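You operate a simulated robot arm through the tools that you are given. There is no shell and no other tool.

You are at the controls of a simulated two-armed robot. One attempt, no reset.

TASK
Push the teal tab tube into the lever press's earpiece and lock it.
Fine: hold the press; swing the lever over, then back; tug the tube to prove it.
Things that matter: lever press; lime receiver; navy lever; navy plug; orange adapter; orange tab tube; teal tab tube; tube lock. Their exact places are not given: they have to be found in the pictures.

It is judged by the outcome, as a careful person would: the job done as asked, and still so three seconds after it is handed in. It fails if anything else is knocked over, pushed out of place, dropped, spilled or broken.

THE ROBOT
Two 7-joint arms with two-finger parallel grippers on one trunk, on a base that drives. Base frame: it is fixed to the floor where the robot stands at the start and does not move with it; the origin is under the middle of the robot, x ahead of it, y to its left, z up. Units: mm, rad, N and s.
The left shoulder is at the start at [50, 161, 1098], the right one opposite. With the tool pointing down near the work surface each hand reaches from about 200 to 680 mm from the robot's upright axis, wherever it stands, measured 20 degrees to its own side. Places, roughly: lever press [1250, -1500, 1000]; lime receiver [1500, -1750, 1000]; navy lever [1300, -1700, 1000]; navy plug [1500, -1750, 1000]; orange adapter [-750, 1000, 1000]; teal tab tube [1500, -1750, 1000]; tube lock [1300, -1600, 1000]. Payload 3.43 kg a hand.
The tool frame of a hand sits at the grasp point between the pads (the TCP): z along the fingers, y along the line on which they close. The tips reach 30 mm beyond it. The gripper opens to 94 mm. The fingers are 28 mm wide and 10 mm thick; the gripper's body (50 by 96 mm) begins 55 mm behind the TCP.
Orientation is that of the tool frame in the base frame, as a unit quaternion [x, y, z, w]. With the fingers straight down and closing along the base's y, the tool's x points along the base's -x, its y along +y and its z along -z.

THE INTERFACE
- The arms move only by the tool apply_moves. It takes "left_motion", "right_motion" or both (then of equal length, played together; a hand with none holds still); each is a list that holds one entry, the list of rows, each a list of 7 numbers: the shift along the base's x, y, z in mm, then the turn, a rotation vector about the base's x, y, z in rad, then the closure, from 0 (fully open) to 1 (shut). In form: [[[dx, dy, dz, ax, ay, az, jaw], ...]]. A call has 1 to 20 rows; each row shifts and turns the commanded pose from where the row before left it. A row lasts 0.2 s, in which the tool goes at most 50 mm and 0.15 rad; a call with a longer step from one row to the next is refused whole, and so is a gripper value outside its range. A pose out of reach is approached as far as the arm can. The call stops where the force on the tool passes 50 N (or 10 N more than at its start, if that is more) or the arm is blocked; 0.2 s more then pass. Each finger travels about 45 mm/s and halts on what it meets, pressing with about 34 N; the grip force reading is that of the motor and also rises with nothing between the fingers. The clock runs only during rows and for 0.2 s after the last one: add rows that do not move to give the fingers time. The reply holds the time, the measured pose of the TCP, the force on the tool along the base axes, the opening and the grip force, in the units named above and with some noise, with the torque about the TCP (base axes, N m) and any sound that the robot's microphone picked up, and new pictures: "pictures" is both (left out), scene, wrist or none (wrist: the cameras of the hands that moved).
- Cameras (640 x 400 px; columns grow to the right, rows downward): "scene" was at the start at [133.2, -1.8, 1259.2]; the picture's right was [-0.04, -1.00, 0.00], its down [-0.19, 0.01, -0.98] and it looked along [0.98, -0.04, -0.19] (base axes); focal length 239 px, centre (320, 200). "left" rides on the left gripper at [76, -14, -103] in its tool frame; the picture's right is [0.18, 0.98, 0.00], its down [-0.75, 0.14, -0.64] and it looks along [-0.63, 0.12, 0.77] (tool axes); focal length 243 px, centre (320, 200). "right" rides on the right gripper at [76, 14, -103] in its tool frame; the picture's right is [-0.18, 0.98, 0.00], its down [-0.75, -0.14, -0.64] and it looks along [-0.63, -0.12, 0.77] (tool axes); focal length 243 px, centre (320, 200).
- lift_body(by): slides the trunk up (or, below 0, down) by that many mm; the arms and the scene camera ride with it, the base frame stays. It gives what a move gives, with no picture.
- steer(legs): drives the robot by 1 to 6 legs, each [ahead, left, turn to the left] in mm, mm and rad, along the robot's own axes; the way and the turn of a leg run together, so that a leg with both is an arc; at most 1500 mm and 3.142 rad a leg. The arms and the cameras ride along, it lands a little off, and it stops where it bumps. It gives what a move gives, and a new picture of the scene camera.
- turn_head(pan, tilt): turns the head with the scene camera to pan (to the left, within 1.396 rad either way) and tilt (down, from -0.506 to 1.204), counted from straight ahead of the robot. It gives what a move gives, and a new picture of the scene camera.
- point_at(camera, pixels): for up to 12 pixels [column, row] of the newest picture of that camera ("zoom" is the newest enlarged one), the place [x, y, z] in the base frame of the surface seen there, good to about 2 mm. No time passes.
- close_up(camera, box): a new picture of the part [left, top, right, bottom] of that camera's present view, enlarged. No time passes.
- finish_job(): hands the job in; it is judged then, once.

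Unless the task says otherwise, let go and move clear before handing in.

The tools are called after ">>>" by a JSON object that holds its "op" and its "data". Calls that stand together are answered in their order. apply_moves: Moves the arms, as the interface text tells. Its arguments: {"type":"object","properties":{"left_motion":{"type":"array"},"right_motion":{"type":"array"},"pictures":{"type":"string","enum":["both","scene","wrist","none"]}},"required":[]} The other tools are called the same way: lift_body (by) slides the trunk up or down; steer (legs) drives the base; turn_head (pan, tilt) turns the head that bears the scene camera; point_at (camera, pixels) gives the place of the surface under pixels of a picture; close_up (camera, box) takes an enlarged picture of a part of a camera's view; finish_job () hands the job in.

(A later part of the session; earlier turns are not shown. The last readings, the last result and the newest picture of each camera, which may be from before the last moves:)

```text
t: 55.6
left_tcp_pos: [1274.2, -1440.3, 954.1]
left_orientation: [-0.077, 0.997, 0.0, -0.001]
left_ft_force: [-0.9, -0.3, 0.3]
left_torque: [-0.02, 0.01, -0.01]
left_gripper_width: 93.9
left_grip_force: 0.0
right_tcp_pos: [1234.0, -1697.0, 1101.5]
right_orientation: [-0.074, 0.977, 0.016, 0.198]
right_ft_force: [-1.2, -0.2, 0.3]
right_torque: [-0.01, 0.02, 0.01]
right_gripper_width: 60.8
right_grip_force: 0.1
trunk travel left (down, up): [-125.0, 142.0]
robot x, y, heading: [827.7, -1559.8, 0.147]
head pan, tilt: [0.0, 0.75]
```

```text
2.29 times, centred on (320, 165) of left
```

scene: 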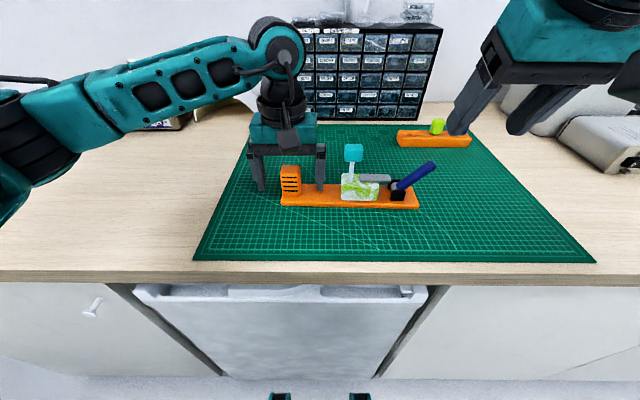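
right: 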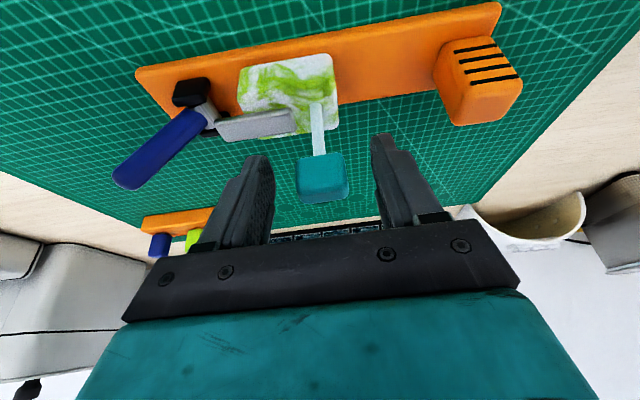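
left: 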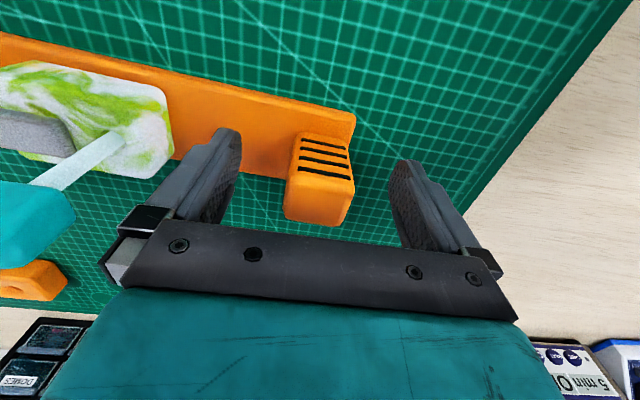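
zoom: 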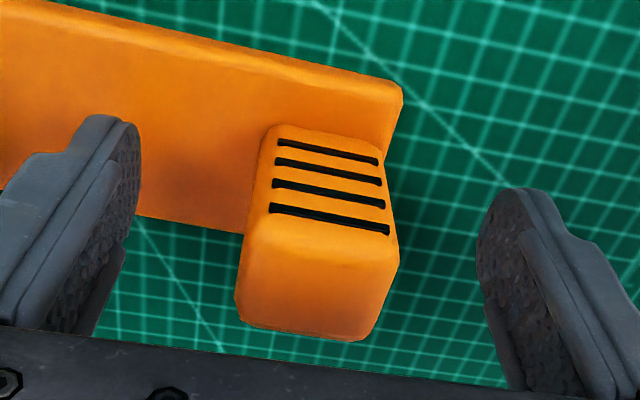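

The block sits centred between the left fingers. I close the left jaw to hold the press.

>>> {"op": "apply_moves", "data": {"left_motion": [[[0, 0, 0, 0, 0, 0, 0.3], [0, 0, 0, 0, 0, 0, 0.5], [0, 0, 0, 0, 0, 0, 0.6], [0, 0, 0, 0, 0, 0, 0.66], [0, 0, 0, 0, 0, 0, 0.75], [0, 0, 0, 0, 0, 0, 1.0], [0, 0, 0, 0, 0, 0, 1.0], [0, 0, 0, 0, 0, 0, 1.0]]]}}

>>> {"op": "close_up", "data": {"camera": "scene", "box": [280, 115, 440, 215]}}

```text
t: 57.4
left_tcp_pos: [1274.3, -1441.0, 954.6]
left_orientation: [-0.077, 0.997, 0.0, -0.001]
left_ft_force: [0.2, -0.3, -0.1]
left_torque: [0.03, 0.03, -0.11]
left_gripper_width: 38.1
left_grip_force: 34.2
right_tcp_pos: [1235.0, -1697.7, 1101.8]
right_orientation: [-0.074, 0.977, 0.016, 0.198]
right_ft_force: [-0.5, 0.2, 0.0]
right_torque: [-0.02, -0.02, 0.02]
right_gripper_width: 60.9
right_grip_force: 0.0
trunk travel left (down, up): [-125.0, 142.0]
robot x, y, heading: [828.2, -1563.9, 0.154]
head pan, tilt: [0.0, 0.75]
```

scene: 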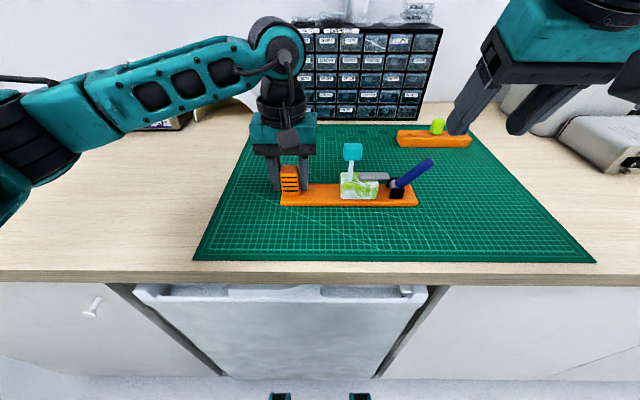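
left: 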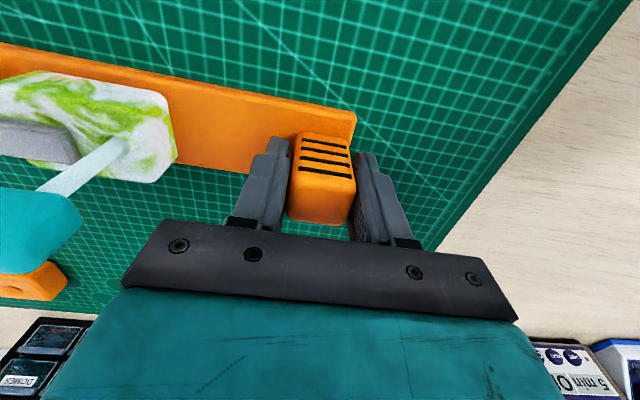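

```text
4.00 times, centred on (360, 165) of scene
```

zoom: 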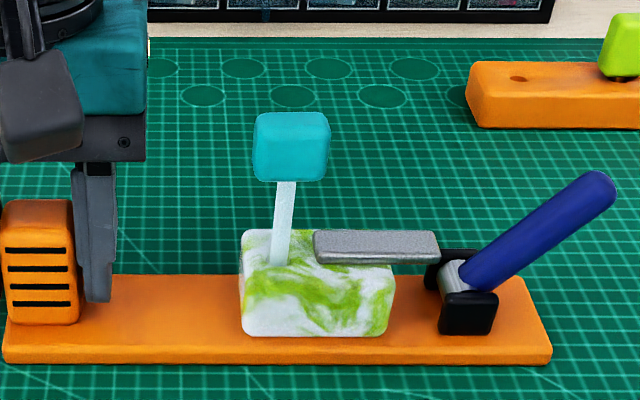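

The press is held firmly (38 mm, 34 N). Now I measure the lever line precisely.

>>> {"op": "close_up", "data": {"camera": "scene", "box": [370, 150, 445, 210]}}

>>> {"op": "point_at", "data": {"camera": "zoom", "pixels": [[505, 90], [525, 75], [480, 80], [440, 130], [400, 165], [370, 190], [350, 205], [300, 205], [290, 235], [340, 260], [160, 150], [540, 100]]}}

```text
6.67 times, centred on (408, 180) of scene
```

zoom: 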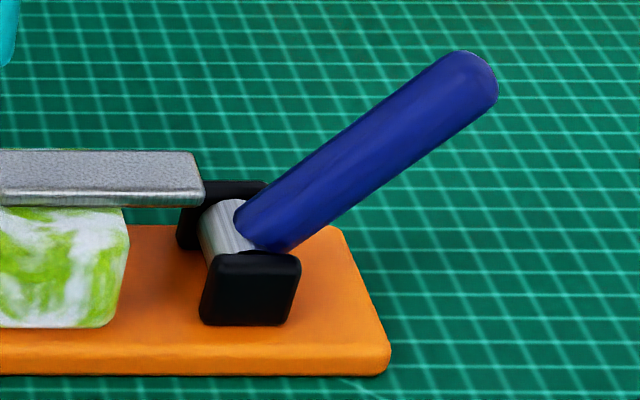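

```text
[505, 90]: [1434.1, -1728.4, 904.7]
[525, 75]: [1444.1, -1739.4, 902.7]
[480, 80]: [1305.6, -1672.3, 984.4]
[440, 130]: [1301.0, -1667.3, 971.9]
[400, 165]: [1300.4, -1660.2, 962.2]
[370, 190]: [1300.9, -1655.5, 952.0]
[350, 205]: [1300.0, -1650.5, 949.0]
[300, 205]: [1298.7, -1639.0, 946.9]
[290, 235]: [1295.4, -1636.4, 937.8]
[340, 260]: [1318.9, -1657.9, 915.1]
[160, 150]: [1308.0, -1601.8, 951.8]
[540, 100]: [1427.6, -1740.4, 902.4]
```

>>> {"op": "point_at", "data": {"camera": "zoom", "pixels": [[300, 200], [330, 180], [370, 152], [420, 118], [460, 90], [475, 62], [490, 85], [245, 225], [225, 230], [250, 290], [180, 165], [150, 190]]}}

```text
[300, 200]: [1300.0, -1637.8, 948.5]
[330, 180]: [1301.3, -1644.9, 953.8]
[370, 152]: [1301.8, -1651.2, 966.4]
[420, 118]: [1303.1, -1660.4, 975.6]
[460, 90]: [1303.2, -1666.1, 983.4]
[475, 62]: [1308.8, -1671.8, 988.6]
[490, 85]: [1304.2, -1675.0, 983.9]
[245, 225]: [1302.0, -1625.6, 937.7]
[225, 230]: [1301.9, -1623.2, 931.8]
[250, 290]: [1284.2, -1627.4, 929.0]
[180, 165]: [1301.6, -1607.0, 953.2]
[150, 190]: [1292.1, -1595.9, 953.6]
```

The lever rises from a pivot near (1305,−1630,932) to a tip near (1309,−1675,988), leaning 39° to the right, so "over" means to the left onto the grey lock bar. I bring the right hand, upright and with the jaw shut, to the right side of the lever.

>>> {"op": "apply_moves", "data": {"right_motion": [[[20, -4, 0, -0.0154, 0.099, 0, 0.7], [20, -4, 0, -0.0154, 0.099, 0, 0.9], [20, -4, 0, -0.0154, 0.099, 0, 1.0], [20, -2, -10, -0.0154, 0.099, 0, 1.0], [0, 0, -15, 0, 0, 0, 1.0], [0, 0, -15, 0, 0, 0, 1.0], [0, 0, 0, 0, 0, 0, 1.0], [0, 0, 0, 0, 0, 0, 1.0]]]}}

>>> {"op": "close_up", "data": {"camera": "scene", "box": [330, 100, 490, 220]}}

```text
t: 59.2
left_tcp_pos: [1275.1, -1439.5, 955.4]
left_orientation: [-0.077, 0.997, 0.0, -0.001]
left_ft_force: [0.7, 0.3, 0.4]
left_torque: [0.0, -0.01, -0.06]
left_gripper_width: 38.3
left_grip_force: 34.4
right_tcp_pos: [1313.4, -1710.4, 1059.1]
right_orientation: [-0.074, 0.997, -0.001, 0.0]
right_ft_force: [-0.4, 0.0, -0.2]
right_torque: [0.0, -0.01, 0.0]
right_gripper_width: 0.2
right_grip_force: 33.4
trunk travel left (down, up): [-125.0, 142.0]
robot x, y, heading: [826.5, -1562.3, 0.157]
head pan, tilt: [0.0, 0.75]
```

scene: 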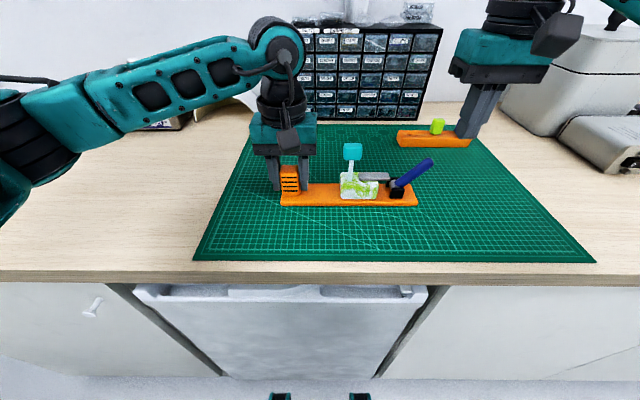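
right: 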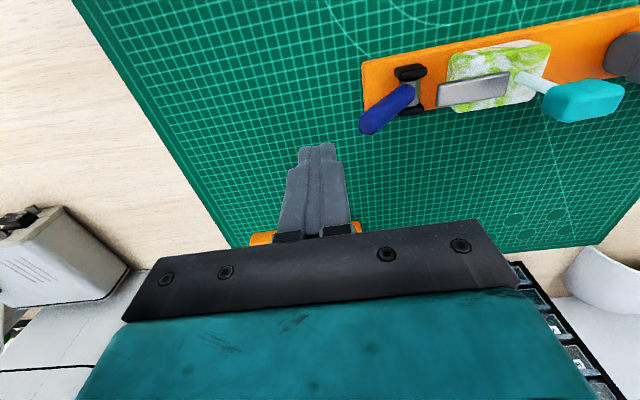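

```text
3.33 times, centred on (410, 160) of scene
```

zoom: 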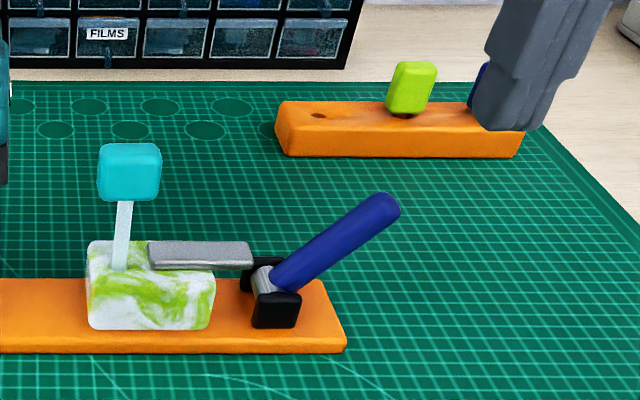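

>>> {"op": "point_at", "data": {"camera": "right", "pixels": [[368, 125], [375, 118], [390, 105], [405, 92], [412, 70], [410, 105], [440, 98], [508, 80], [585, 95], [470, 92]]}}

```text
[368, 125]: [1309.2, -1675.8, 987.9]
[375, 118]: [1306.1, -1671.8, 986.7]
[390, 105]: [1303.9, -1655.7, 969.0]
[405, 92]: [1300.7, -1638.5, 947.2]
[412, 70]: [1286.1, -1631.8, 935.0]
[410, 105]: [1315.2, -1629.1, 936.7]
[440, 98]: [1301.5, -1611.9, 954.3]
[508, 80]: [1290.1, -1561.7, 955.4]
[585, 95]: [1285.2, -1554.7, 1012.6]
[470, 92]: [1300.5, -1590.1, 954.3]
```

Lever tip confirmed at (1309,−1676,988) by the wrist camera. I lower the shut fingers to the right of it, tips at z≈966.

>>> {"op": "apply_moves", "data": {"right_motion": [[[0, 0, -13, 0, 0, 0, 1.0], [0, 0, -13, 0, 0, 0, 1.0], [0, 0, -13, 0, 0, 0, 1.0], [0, 0, -13, 0, 0, 0, 1.0], [0, 0, -11, 0, 0, 0, 1.0], [0, 0, 0, 0, 0, 0, 1.0]]]}}

>>> {"op": "close_up", "data": {"camera": "scene", "box": [330, 110, 470, 215]}}

```text
t: 60.6
left_tcp_pos: [1274.0, -1440.6, 955.7]
left_orientation: [-0.076, 0.997, 0.0, -0.001]
left_ft_force: [0.1, -0.9, -0.4]
left_torque: [0.01, -0.02, -0.07]
left_gripper_width: 37.9
left_grip_force: 33.5
right_tcp_pos: [1313.0, -1712.1, 996.4]
right_orientation: [-0.075, 0.997, 0.0, 0.0]
right_ft_force: [0.3, -1.0, -0.7]
right_torque: [-0.02, 0.01, -0.04]
right_gripper_width: 0.1
right_grip_force: 33.0
trunk travel left (down, up): [-125.0, 142.0]
robot x, y, heading: [826.3, -1561.0, 0.152]
head pan, tilt: [0.0, 0.75]
```

scene: 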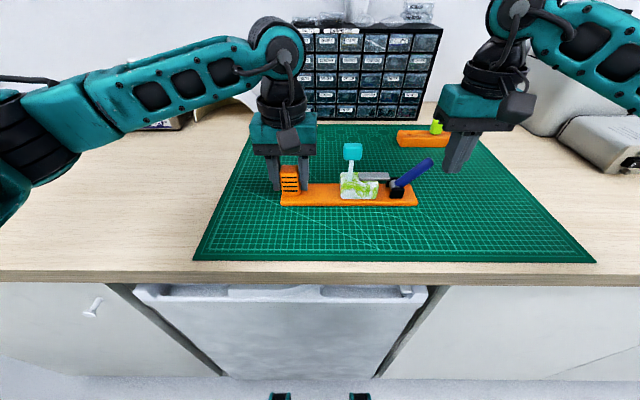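
right: 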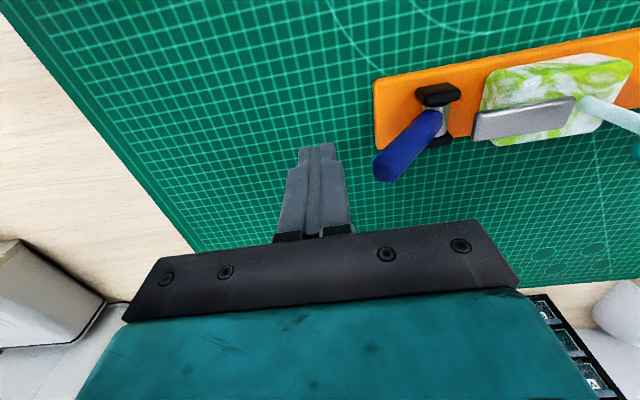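

```text
3.81 times, centred on (400, 162) of scene
```

zoom: 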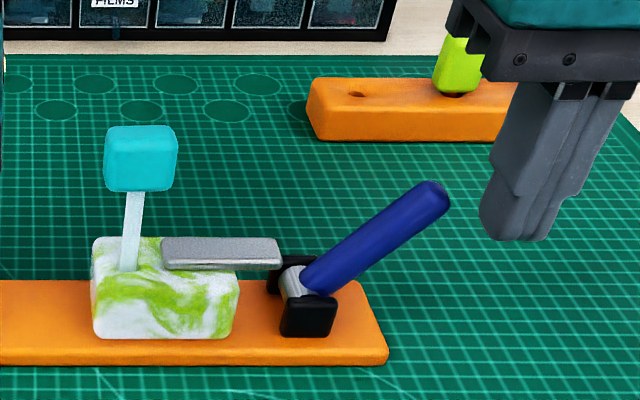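

I push the lever to the left along the press axis in slow steps.

>>> {"op": "apply_moves", "data": {"right_motion": [[[-0.8, 5, 0, 0, 0, 0, 1.0], [-0.8, 5, 0, 0, 0, 0, 1.0], [-0.8, 5, 0, 0, 0, 0, 1.0], [-0.8, 5, 0, 0, 0, 0, 1.0], [-0.8, 5, 0, 0, 0, 0, 1.0], [-0.8, 5, 0, 0, 0, 0, 1.0], [-0.8, 5, 0, 0, 0, 0, 1.0], [-0.8, 5, 0, 0, 0, 0, 1.0]]]}}

>>> {"op": "close_up", "data": {"camera": "scene", "box": [330, 110, 470, 215]}}

```text
t: 62.4
left_tcp_pos: [1273.1, -1439.1, 956.3]
left_orientation: [-0.078, 0.997, 0.001, 0.0]
left_ft_force: [-0.7, 10.6, -3.3]
left_torque: [0.09, 0.25, 0.23]
left_gripper_width: 37.8
left_grip_force: 34.2
right_tcp_pos: [1306.7, -1673.1, 999.2]
right_orientation: [-0.075, 0.997, 0.001, 0.002]
right_ft_force: [-1.0, -11.7, 25.1]
right_torque: [0.34, -0.07, -0.01]
right_gripper_width: 0.0
right_grip_force: 33.1
trunk travel left (down, up): [-125.0, 142.0]
robot x, y, heading: [826.5, -1564.9, 0.155]
head pan, tilt: [0.0, 0.75]
```

scene: 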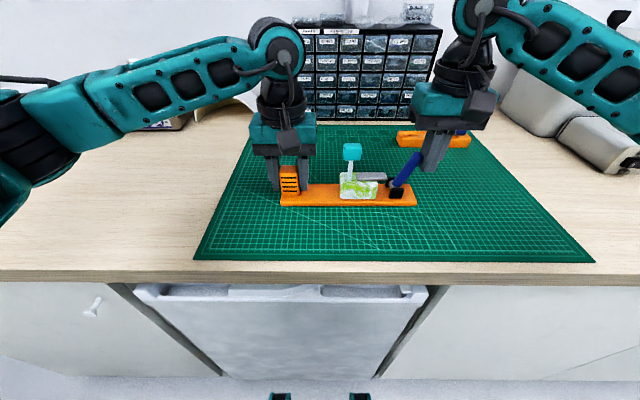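
right: 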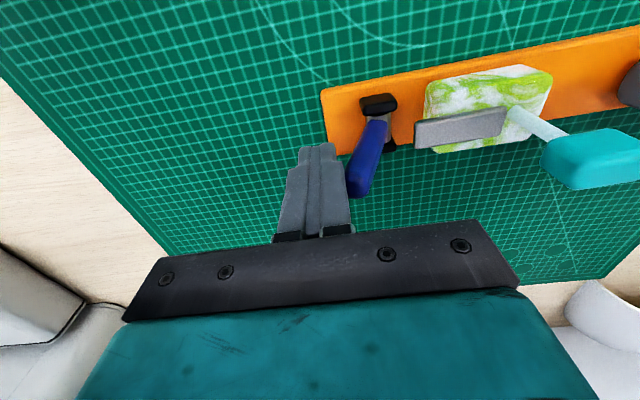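

```text
3.81 times, centred on (400, 162) of scene
```

zoom: 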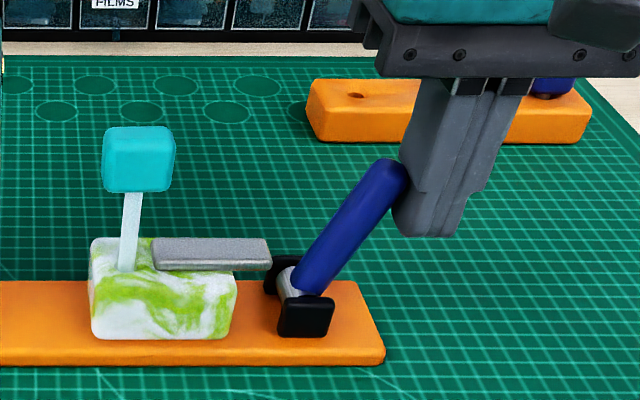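

The lever has turned about 13°, and the grey bar has already slid a little toward the tube — they are linked. I continue to the left, following the arc of the tip.

>>> {"op": "apply_moves", "data": {"right_motion": [[[-0.8, 5, 1.5, 0, 0, 0, 1.0], [-0.8, 5, 1.5, 0, 0, 0, 1.0], [-0.8, 5, 1.2, 0, 0, 0, 1.0], [-0.8, 5, 1.0, 0, 0, 0, 1.0], [-0.8, 5, 0.5, 0, 0, 0, 1.0], [-0.8, 5, 0, 0, 0, 0, 1.0], [-0.8, 5, -0.5, 0, 0, 0, 1.0]]]}}

>>> {"op": "close_up", "data": {"camera": "scene", "box": [330, 110, 470, 215]}}

```text
t: 64.0
left_tcp_pos: [1274.3, -1442.5, 955.2]
left_orientation: [-0.073, 0.997, -0.003, 0.001]
left_ft_force: [-0.6, 3.0, -0.2]
left_torque: [-0.38, 0.1, -0.06]
left_gripper_width: 38.1
left_grip_force: 33.6
right_tcp_pos: [1300.7, -1633.6, 997.5]
right_orientation: [-0.078, 0.997, -0.001, -0.005]
right_ft_force: [-1.0, -2.0, 3.0]
right_torque: [0.02, 0.04, -0.01]
right_gripper_width: 0.1
right_grip_force: 32.8
trunk travel left (down, up): [-125.0, 142.0]
robot x, y, heading: [828.4, -1557.3, 0.157]
head pan, tilt: [0.0, 0.75]
```

scene: 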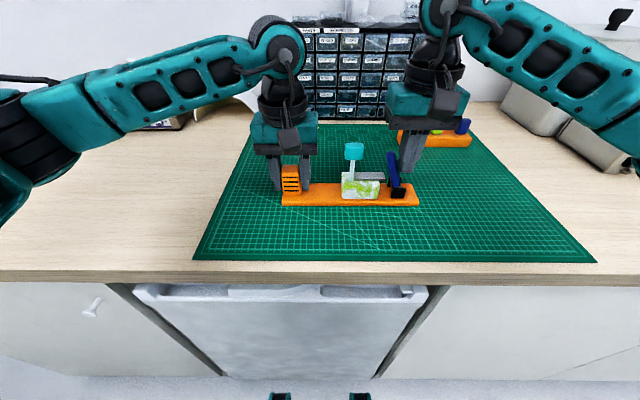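
right: 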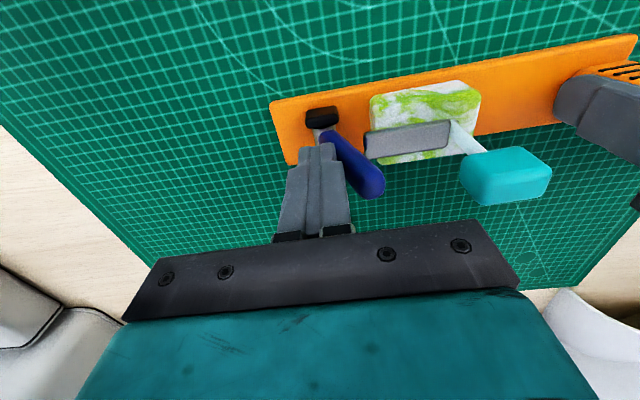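

```text
3.81 times, centred on (400, 162) of scene
```

zoom: 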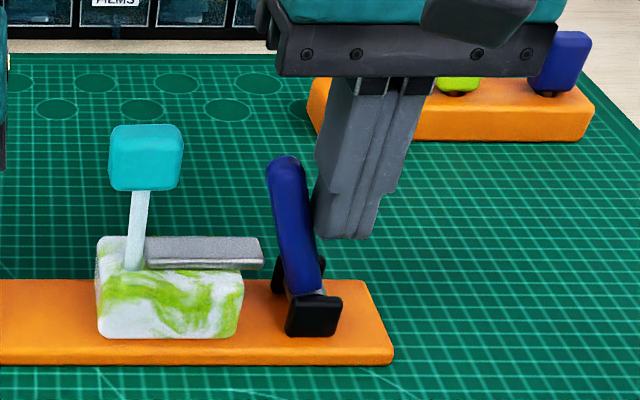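

The lever is now past vertical and the bar's left end is nearly at the stem (zoom (146,250) vs stem's edge 147). I continue gently.

>>> {"op": "apply_moves", "data": {"right_motion": [[[-0.6, 4, -0.5, 0, 0, 0, 1.0], [-0.6, 4, -0.8, 0, 0, 0, 1.0], [-0.6, 4, -1.0, 0, 0, 0, 1.0]]]}}

>>> {"op": "close_up", "data": {"camera": "scene", "box": [330, 120, 430, 210]}}

```text
t: 64.8
left_tcp_pos: [1274.6, -1439.3, 954.6]
left_orientation: [-0.078, 0.997, 0.003, -0.002]
left_ft_force: [-4.5, 19.8, 0.5]
left_torque: [-0.35, -0.38, -0.38]
left_gripper_width: 38.0
left_grip_force: 34.0
right_tcp_pos: [1299.4, -1627.4, 999.7]
right_orientation: [-0.072, 0.997, -0.002, 0.001]
right_ft_force: [5.5, -22.2, 8.1]
right_torque: [-0.65, -0.19, -0.11]
right_gripper_width: 0.1
right_grip_force: 33.1
trunk travel left (down, up): [-125.0, 142.0]
robot x, y, heading: [831.8, -1567.4, 0.154]
head pan, tilt: [0.0, 0.75]
```

scene: 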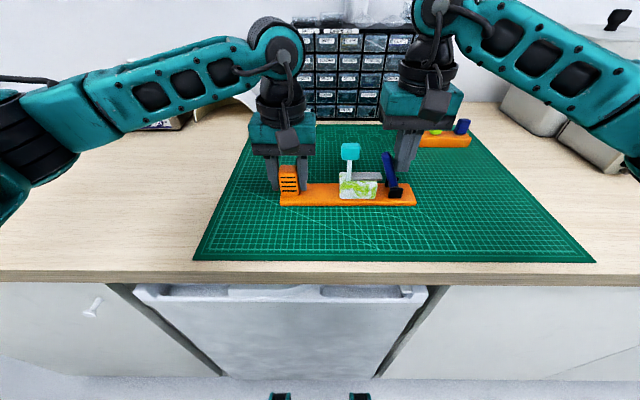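
right: 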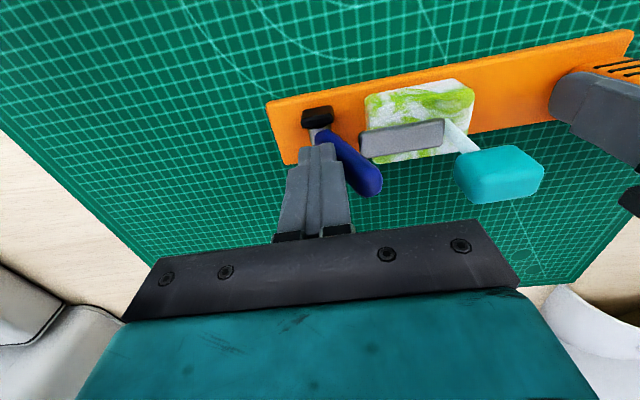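

```text
4.44 times, centred on (380, 165) of scene
```

zoom: 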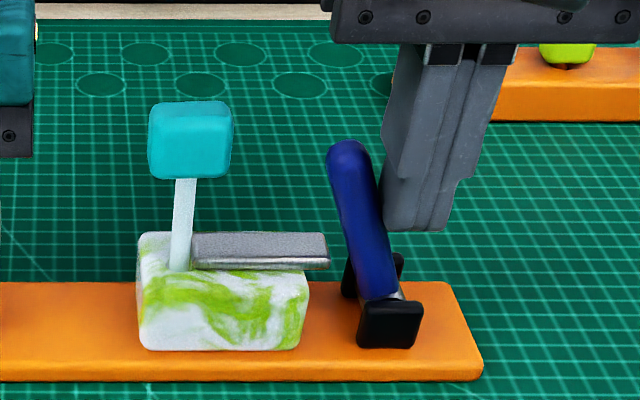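

The bar now touches the stem and the push meets 22 N. I press on further to drive the lock home, watching forces and sound.

>>> {"op": "apply_moves", "data": {"right_motion": [[[-0.5, 3, -0.8, 0, 0, 0, 1.0], [-0.5, 3, -0.8, 0, 0, 0, 1.0], [-0.5, 3, -0.8, 0, 0, 0, 1.0], [-0.5, 3, -0.8, 0, 0, 0, 1.0]]]}}

>>> {"op": "close_up", "data": {"camera": "scene", "box": [330, 120, 430, 210]}}

```text
t: 65.6
left_tcp_pos: [1273.9, -1435.3, 954.7]
left_orientation: [-0.081, 0.997, 0.007, -0.002]
left_ft_force: [-3.6, 8.1, 3.0]
left_torque: [-0.5, -0.33, -0.35]
left_gripper_width: 38.0
left_grip_force: 34.0
right_tcp_pos: [1299.2, -1624.6, 998.3]
right_orientation: [-0.067, 0.998, -0.01, 0.002]
right_ft_force: [-0.3, -11.2, 7.4]
right_torque: [-0.25, 0.04, 0.05]
right_gripper_width: 0.0
right_grip_force: 32.5
trunk travel left (down, up): [-125.0, 142.0]
robot x, y, heading: [826.5, -1558.3, 0.146]
head pan, tilt: [0.0, 0.75]
stopped in row 4 (right hand): the force on the tool passed its limit at 52 N (the readings are from after the stop); the commanded pose is now the measured one
```

scene: 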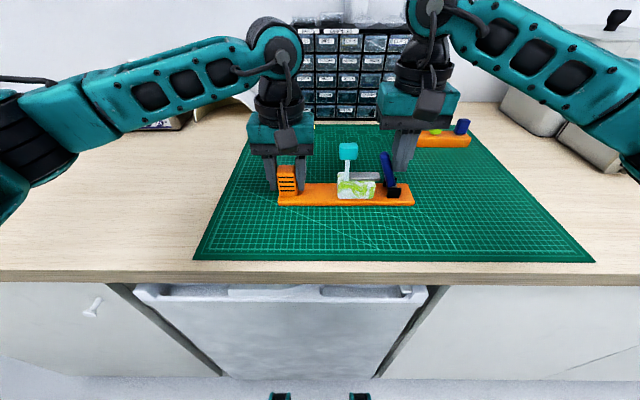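
right: 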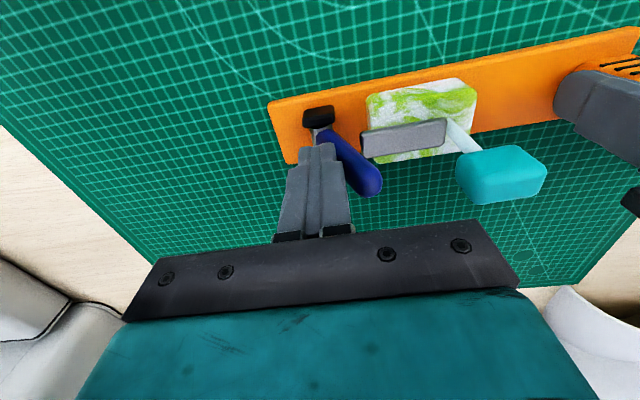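

```text
4.44 times, centred on (380, 165) of scene
```

zoom: 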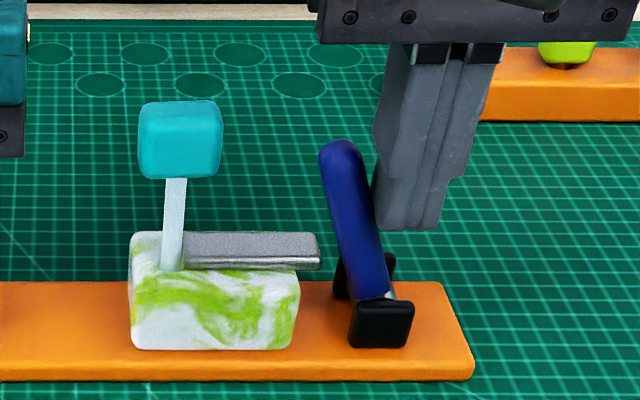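

The press itself slid ~4 mm left at 52 N while the lever did not turn further, so the lever is at an end of travel. I look closely at the bar/stem contact before deciding.

>>> {"op": "close_up", "data": {"camera": "scene", "box": [345, 160, 375, 190]}}

>>> {"op": "close_up", "data": {"camera": "right", "box": [300, 70, 500, 200]}}

>>> {"op": "close_up", "data": {"camera": "scene", "box": [370, 140, 425, 205]}}

```text
13.33 times, centred on (360, 175) of scene
```

zoom: 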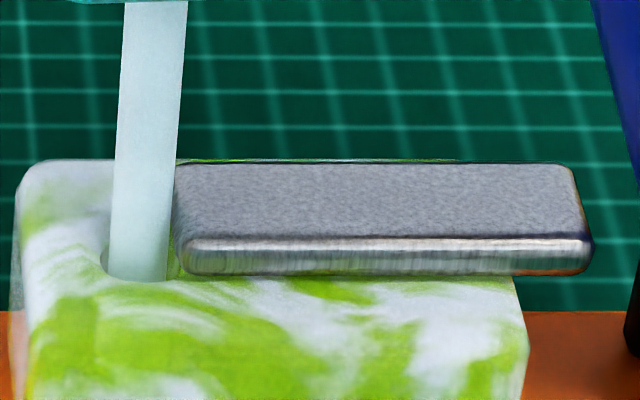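

```text
3.08 times, centred on (400, 135) of right
```

zoom: 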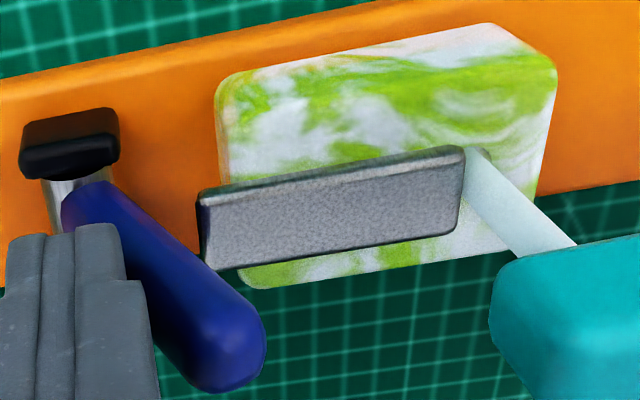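

```text
6.15 times, centred on (398, 172) of scene
```

zoom: 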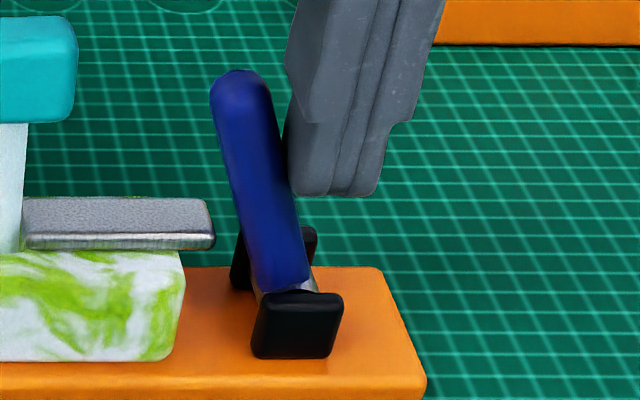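

>>> {"op": "point_at", "data": {"camera": "zoom", "pixels": [[240, 80], [245, 120], [258, 180], [270, 230], [280, 270], [35, 215], [205, 215], [25, 243], [295, 330], [310, 240]]}}

>>> {"op": "point_at", "data": {"camera": "scene", "pixels": [[348, 152], [347, 170], [347, 178], [290, 178]]}}

```text
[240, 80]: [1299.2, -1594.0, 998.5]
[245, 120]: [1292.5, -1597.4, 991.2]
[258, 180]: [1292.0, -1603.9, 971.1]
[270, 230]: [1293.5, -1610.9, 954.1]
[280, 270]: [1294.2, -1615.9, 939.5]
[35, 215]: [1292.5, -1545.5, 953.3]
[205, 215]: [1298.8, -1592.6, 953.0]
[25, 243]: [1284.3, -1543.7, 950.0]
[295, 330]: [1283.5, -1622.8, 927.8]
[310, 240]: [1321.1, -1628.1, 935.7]
```

```text
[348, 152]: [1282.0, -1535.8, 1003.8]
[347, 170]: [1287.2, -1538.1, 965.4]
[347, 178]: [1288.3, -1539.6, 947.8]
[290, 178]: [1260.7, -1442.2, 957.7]
```

The lever stands ~20° past vertical (59° of swing in all) and the bar's end bears on the stem. I back the finger off to the right a little to see whether the lever and the bar stay.

>>> {"op": "apply_moves", "data": {"right_motion": [[[0.8, -5, 0, 0, 0, 0, 1.0], [0.8, -5, 0, 0, 0, 0, 1.0], [0.8, -5, 0, 0, 0, 0, 1.0], [0, 0, 0, 0, 0, 0, 1.0]]]}}

>>> {"op": "close_up", "data": {"camera": "scene", "box": [330, 120, 430, 210]}}

```text
t: 66.6
left_tcp_pos: [1273.3, -1437.7, 955.1]
left_orientation: [-0.079, 0.997, 0.005, -0.001]
left_ft_force: [1.0, 0.9, 6.9]
left_torque: [-0.37, -0.3, -0.12]
left_gripper_width: 38.2
left_grip_force: 34.3
right_tcp_pos: [1300.7, -1637.4, 998.4]
right_orientation: [-0.069, 0.998, -0.008, 0.0]
right_ft_force: [0.3, -0.5, 0.0]
right_torque: [-0.05, 0.0, -0.01]
right_gripper_width: 0.0
right_grip_force: 32.6
trunk travel left (down, up): [-125.0, 142.0]
robot x, y, heading: [827.9, -1561.4, 0.153]
head pan, tilt: [0.0, 0.75]
```

scene: 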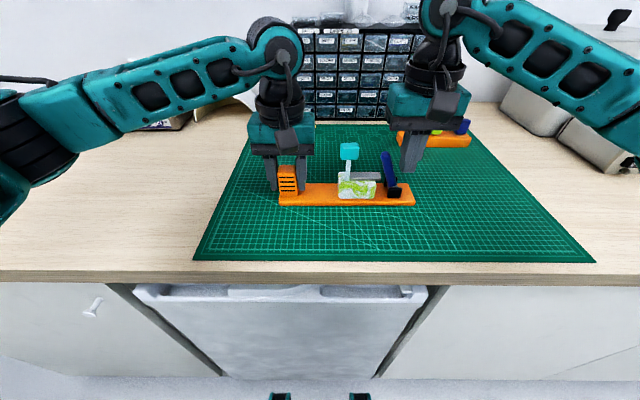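
right: 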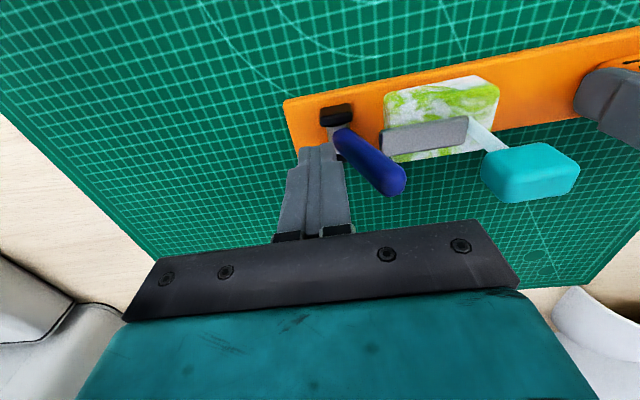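

```text
4.44 times, centred on (380, 165) of scene
```

zoom: 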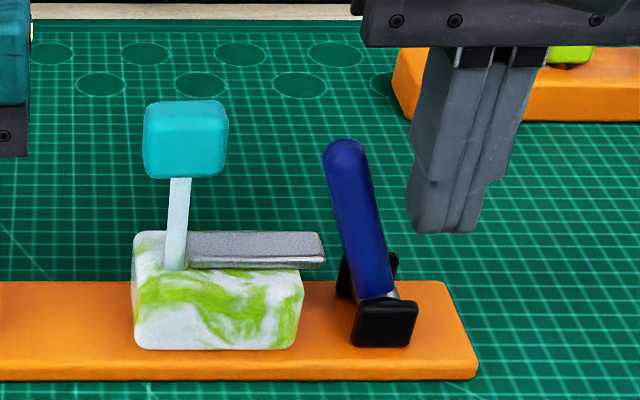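

The lever stays where it was left (no spring). Now I swing it back: I lift the right hand, open it, and set it astride the lever so the left finger comes between lever tip and tube head.

>>> {"op": "apply_moves", "data": {"right_motion": [[[0.5, -2, 15, 0, 0, 0, 1.0], [0, 0, 20, 0, 0, 0, 1.0], [0, 0, 20, 0, 0, 0, 1.0], [0, 0, 10, 0, 0, 0, 0.6], [-2, 12, 0, 0, 0, 0, 0.36], [-2, 12, 0, 0, 0, 0, 0.36], [-1, 11, 0, 0, 0, 0, 0.36], [0, 0, 0, 0, 0, 0, 0.36]]]}}

>>> {"op": "close_up", "data": {"camera": "scene", "box": [320, 100, 440, 210]}}

>>> {"op": "close_up", "data": {"camera": "right", "box": [220, 60, 520, 240]}}

```text
t: 68.4
left_tcp_pos: [1274.8, -1436.1, 953.9]
left_orientation: [-0.08, 0.997, 0.006, -0.003]
left_ft_force: [1.8, -1.7, 9.8]
left_torque: [-0.25, -0.22, -0.19]
left_gripper_width: 38.1
left_grip_force: 34.3
right_tcp_pos: [1296.6, -1604.1, 1062.8]
right_orientation: [-0.068, 0.998, -0.008, -0.001]
right_ft_force: [0.4, 0.1, -0.1]
right_torque: [-0.02, -0.01, 0.01]
right_gripper_width: 60.0
right_grip_force: 0.0
trunk travel left (down, up): [-125.0, 142.0]
robot x, y, heading: [825.2, -1559.1, 0.153]
head pan, tilt: [0.0, 0.75]
```

scene: 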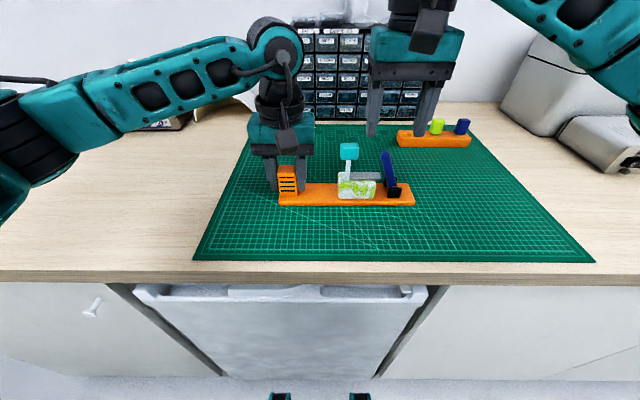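
right: 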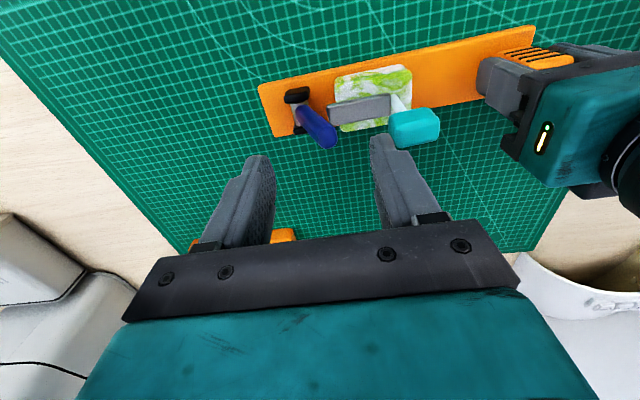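

```text
3.64 times, centred on (380, 155) of scene
```

zoom: 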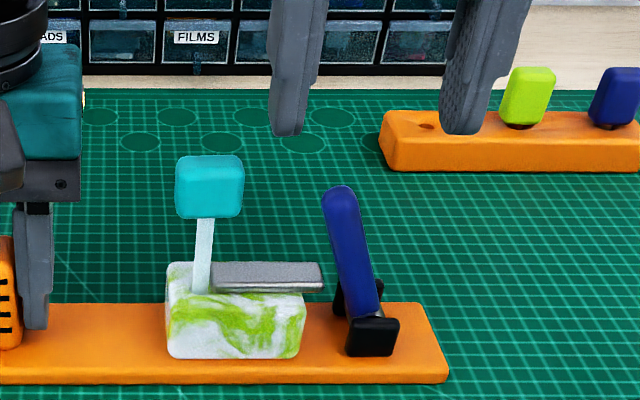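

```text
2.13 times, centred on (370, 150) of right
```

zoom: 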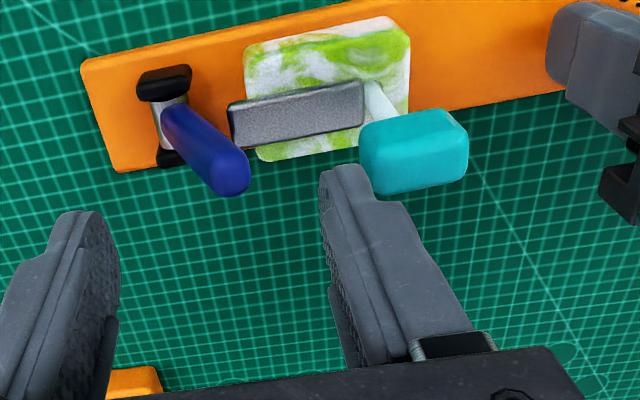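

>>> {"op": "point_at", "data": {"camera": "right", "pixels": [[393, 135], [400, 140], [415, 118], [393, 122], [330, 143], [325, 130], [308, 115], [336, 135], [322, 146], [433, 130]]}}

>>> {"op": "point_at", "data": {"camera": "scene", "pixels": [[386, 153], [384, 155], [390, 154], [357, 152], [356, 147], [341, 148], [374, 133], [370, 125]]}}

```text
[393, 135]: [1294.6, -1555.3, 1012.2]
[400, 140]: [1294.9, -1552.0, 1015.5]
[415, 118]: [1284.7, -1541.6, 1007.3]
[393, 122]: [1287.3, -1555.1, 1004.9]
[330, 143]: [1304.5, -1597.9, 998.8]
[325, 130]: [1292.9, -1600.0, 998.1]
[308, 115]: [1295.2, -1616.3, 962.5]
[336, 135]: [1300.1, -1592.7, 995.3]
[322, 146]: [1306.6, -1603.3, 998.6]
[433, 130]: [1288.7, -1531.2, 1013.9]
```

```text
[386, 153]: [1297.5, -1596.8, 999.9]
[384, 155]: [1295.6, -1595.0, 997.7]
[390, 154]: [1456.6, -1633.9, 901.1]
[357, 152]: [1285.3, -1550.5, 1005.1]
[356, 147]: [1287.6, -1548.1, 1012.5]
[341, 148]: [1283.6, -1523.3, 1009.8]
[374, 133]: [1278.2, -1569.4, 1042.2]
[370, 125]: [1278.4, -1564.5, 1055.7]
```

The finger fits between lever tip (y −1591) and head edge (y −1555). I shift 3 mm right and descend astride the lever.

>>> {"op": "apply_moves", "data": {"right_motion": [[[0.5, -3, -10, 0, 0, 0, 0.36], [0, 0, -14, 0, 0, 0, 0.36], [0, 0, -14, 0, 0, 0, 0.36], [0, 0, -13, 0, 0, 0, 0.36], [0, 0, 0, 0, 0, 0, 0.36]]]}}

>>> {"op": "close_up", "data": {"camera": "scene", "box": [320, 110, 440, 210]}}

>>> {"op": "close_up", "data": {"camera": "right", "box": [220, 60, 520, 240]}}

```text
t: 69.6
left_tcp_pos: [1275.1, -1436.0, 954.4]
left_orientation: [-0.08, 0.997, 0.006, -0.003]
left_ft_force: [0.8, -1.6, 10.6]
left_torque: [-0.21, -0.08, -0.16]
left_gripper_width: 38.2
left_grip_force: 33.8
right_tcp_pos: [1296.5, -1607.8, 1011.6]
right_orientation: [-0.069, 0.998, -0.008, -0.001]
right_ft_force: [-0.5, 0.0, 0.0]
right_torque: [0.03, -0.04, 0.01]
right_gripper_width: 60.0
right_grip_force: 0.0
trunk travel left (down, up): [-125.0, 142.0]
robot x, y, heading: [826.3, -1563.1, 0.153]
head pan, tilt: [0.0, 0.75]
```

scene: 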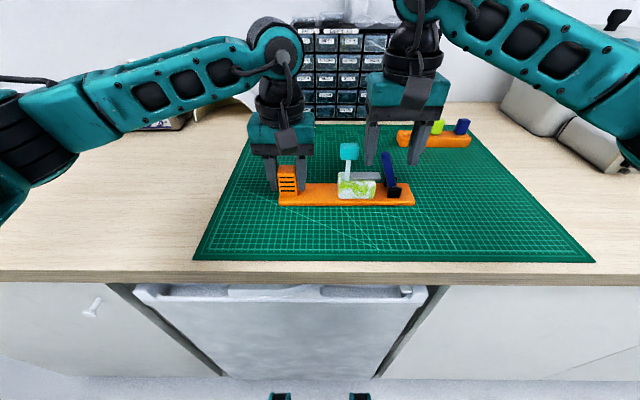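
right: 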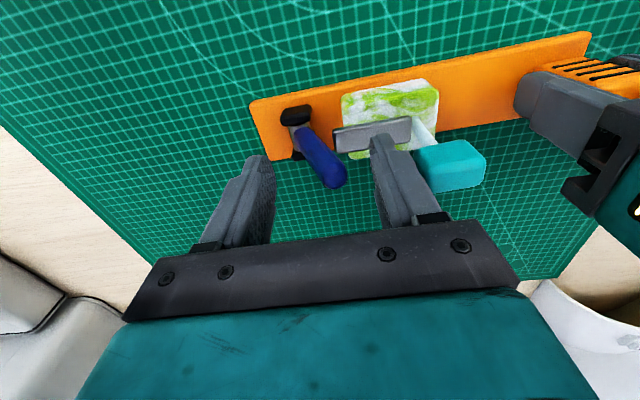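

```text
4.00 times, centred on (380, 160) of scene
```

zoom: 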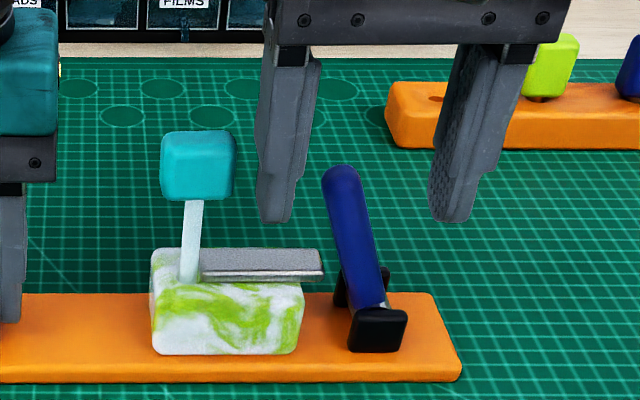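

```text
2.13 times, centred on (370, 150) of right
```

zoom: 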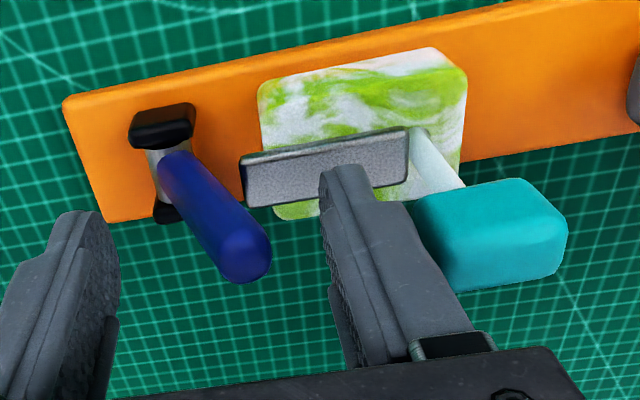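

The left finger is between head and lever. I swing the lever back to the right.

>>> {"op": "apply_moves", "data": {"right_motion": [[[0.8, -5, 0, 0, 0, 0, 0.36], [0.8, -5, 0, 0, 0, 0, 0.36], [0.8, -5, 0.5, 0, 0, 0, 0.36], [0.8, -5, 1, 0, 0, 0, 0.36], [0.8, -5, 1, 0, 0, 0, 0.36], [0.8, -5, 0.5, 0, 0, 0, 0.36], [0.8, -5, 0, 0, 0, 0, 0.36], [0.8, -5, -1, 0, 0, 0, 0.36]]]}}

>>> {"op": "close_up", "data": {"camera": "scene", "box": [320, 110, 440, 210]}}

```text
t: 71.4
left_tcp_pos: [1274.0, -1435.6, 953.9]
left_orientation: [-0.08, 0.997, 0.007, -0.003]
left_ft_force: [0.2, -1.9, 10.3]
left_torque: [-0.2, -0.06, -0.16]
left_gripper_width: 38.0
left_grip_force: 33.5
right_tcp_pos: [1302.8, -1648.1, 1014.1]
right_orientation: [-0.07, 0.998, -0.007, 0.0]
right_ft_force: [0.6, 0.5, 0.2]
right_torque: [0.02, 0.02, -0.06]
right_gripper_width: 60.5
right_grip_force: 0.0
trunk travel left (down, up): [-125.0, 142.0]
robot x, y, heading: [827.7, -1559.4, 0.147]
head pan, tilt: [0.0, 0.75]
```

scene: 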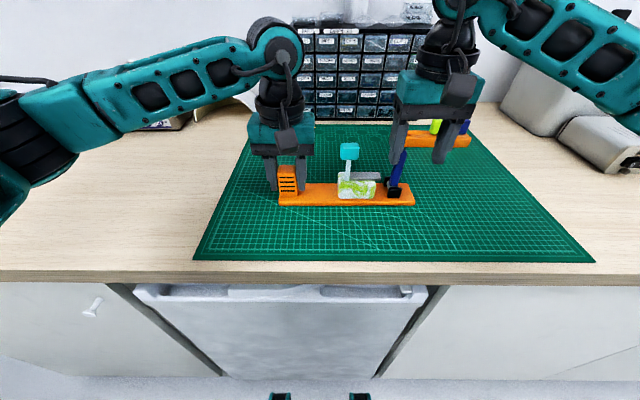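
right: 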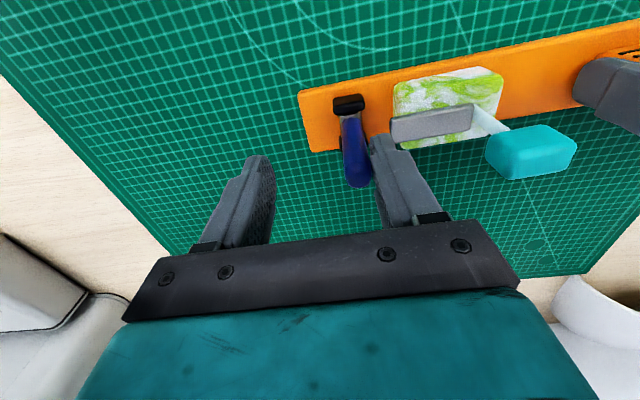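

```text
4.00 times, centred on (380, 160) of scene
```

zoom: 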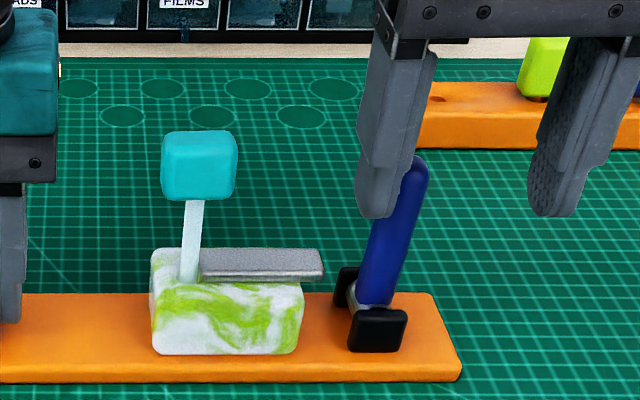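

The bar stayed at the stem (left end still at zoom 201) while the lever moves back freely. I carry on swinging it back to its starting lean.

>>> {"op": "apply_moves", "data": {"right_motion": [[[0.8, -5, -1.5, 0, 0, 0, 0.36], [0.8, -5, -1.5, 0, 0, 0, 0.36], [0.8, -5, -2, 0, 0, 0, 0.36], [0.8, -5, -2, 0, 0, 0, 0.36], [0.8, -5, -2, 0, 0, 0, 0.36], [0.8, -5, -2, 0, 0, 0, 0.36]]]}}

>>> {"op": "close_up", "data": {"camera": "scene", "box": [320, 110, 440, 210]}}

```text
t: 72.8
left_tcp_pos: [1273.6, -1436.7, 954.2]
left_orientation: [-0.08, 0.997, 0.006, -0.002]
left_ft_force: [-0.6, -1.3, 8.9]
left_torque: [-0.24, -0.05, -0.19]
left_gripper_width: 38.3
left_grip_force: 33.7
right_tcp_pos: [1308.2, -1678.0, 1004.3]
right_orientation: [-0.07, 0.998, -0.008, 0.001]
right_ft_force: [-0.4, 0.4, 0.3]
right_torque: [0.01, -0.01, 0.0]
right_gripper_width: 60.1
right_grip_force: 0.1
trunk travel left (down, up): [-125.0, 142.0]
robot x, y, heading: [829.3, -1563.6, 0.15]
head pan, tilt: [0.0, 0.75]
```

scene: 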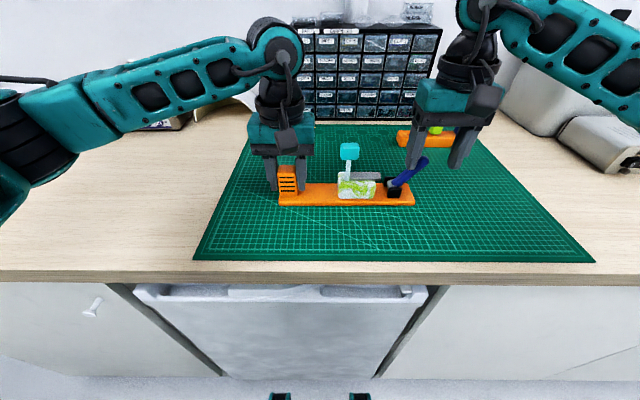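
right: 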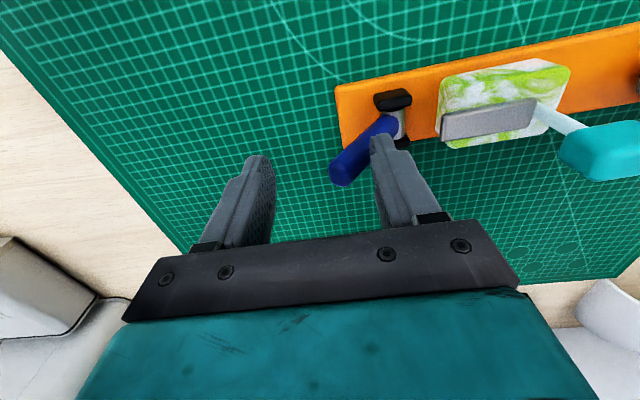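

```text
4.00 times, centred on (380, 160) of scene
```

zoom: 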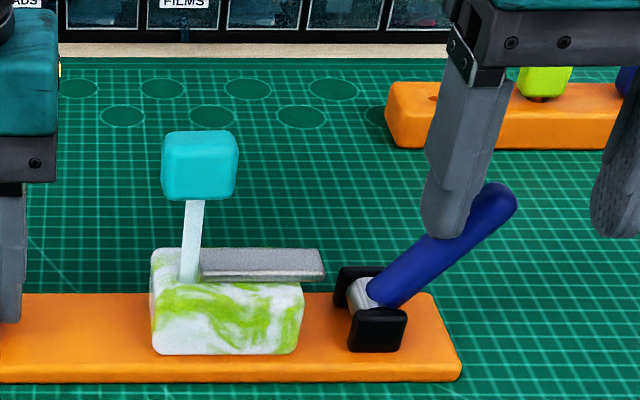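

The lever is back at about its original lean. I nudge a bit further to feel whether it is at its rest stop.

>>> {"op": "apply_moves", "data": {"right_motion": [[[0.3, -2, -0.5, 0, 0, 0, 0.36], [0.3, -2, -0.5, 0, 0, 0, 0.36]]], "pictures": "none"}}

>>> {"op": "close_up", "data": {"camera": "scene", "box": [320, 110, 440, 210]}}

```text
t: 73.4
left_tcp_pos: [1274.1, -1436.4, 954.1]
left_orientation: [-0.08, 0.997, 0.006, -0.002]
left_ft_force: [-1.9, -1.9, 9.6]
left_torque: [-0.2, -0.04, -0.14]
left_gripper_width: 38.0
left_grip_force: 34.0
right_tcp_pos: [1308.4, -1681.6, 1002.5]
right_orientation: [-0.068, 0.998, -0.007, -0.001]
right_ft_force: [0.5, 0.5, 0.2]
right_torque: [0.0, 0.02, -0.03]
right_gripper_width: 60.7
right_grip_force: 0.1
trunk travel left (down, up): [-125.0, 142.0]
robot x, y, heading: [828.1, -1563.7, 0.152]
head pan, tilt: [0.0, 0.75]
```

```text
4.00 times, centred on (380, 160) of scene
```

zoom: 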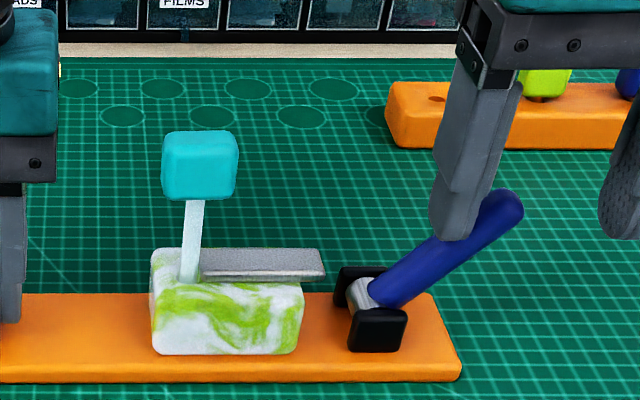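

>>> {"op": "point_at", "data": {"camera": "zoom", "pixels": [[400, 280], [420, 265], [440, 252], [480, 225], [500, 210], [512, 205]]}}

```text
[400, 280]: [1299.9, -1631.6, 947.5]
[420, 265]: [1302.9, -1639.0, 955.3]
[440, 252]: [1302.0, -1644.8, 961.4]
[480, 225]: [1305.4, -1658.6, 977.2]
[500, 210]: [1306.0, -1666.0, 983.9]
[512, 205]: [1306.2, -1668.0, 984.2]
```

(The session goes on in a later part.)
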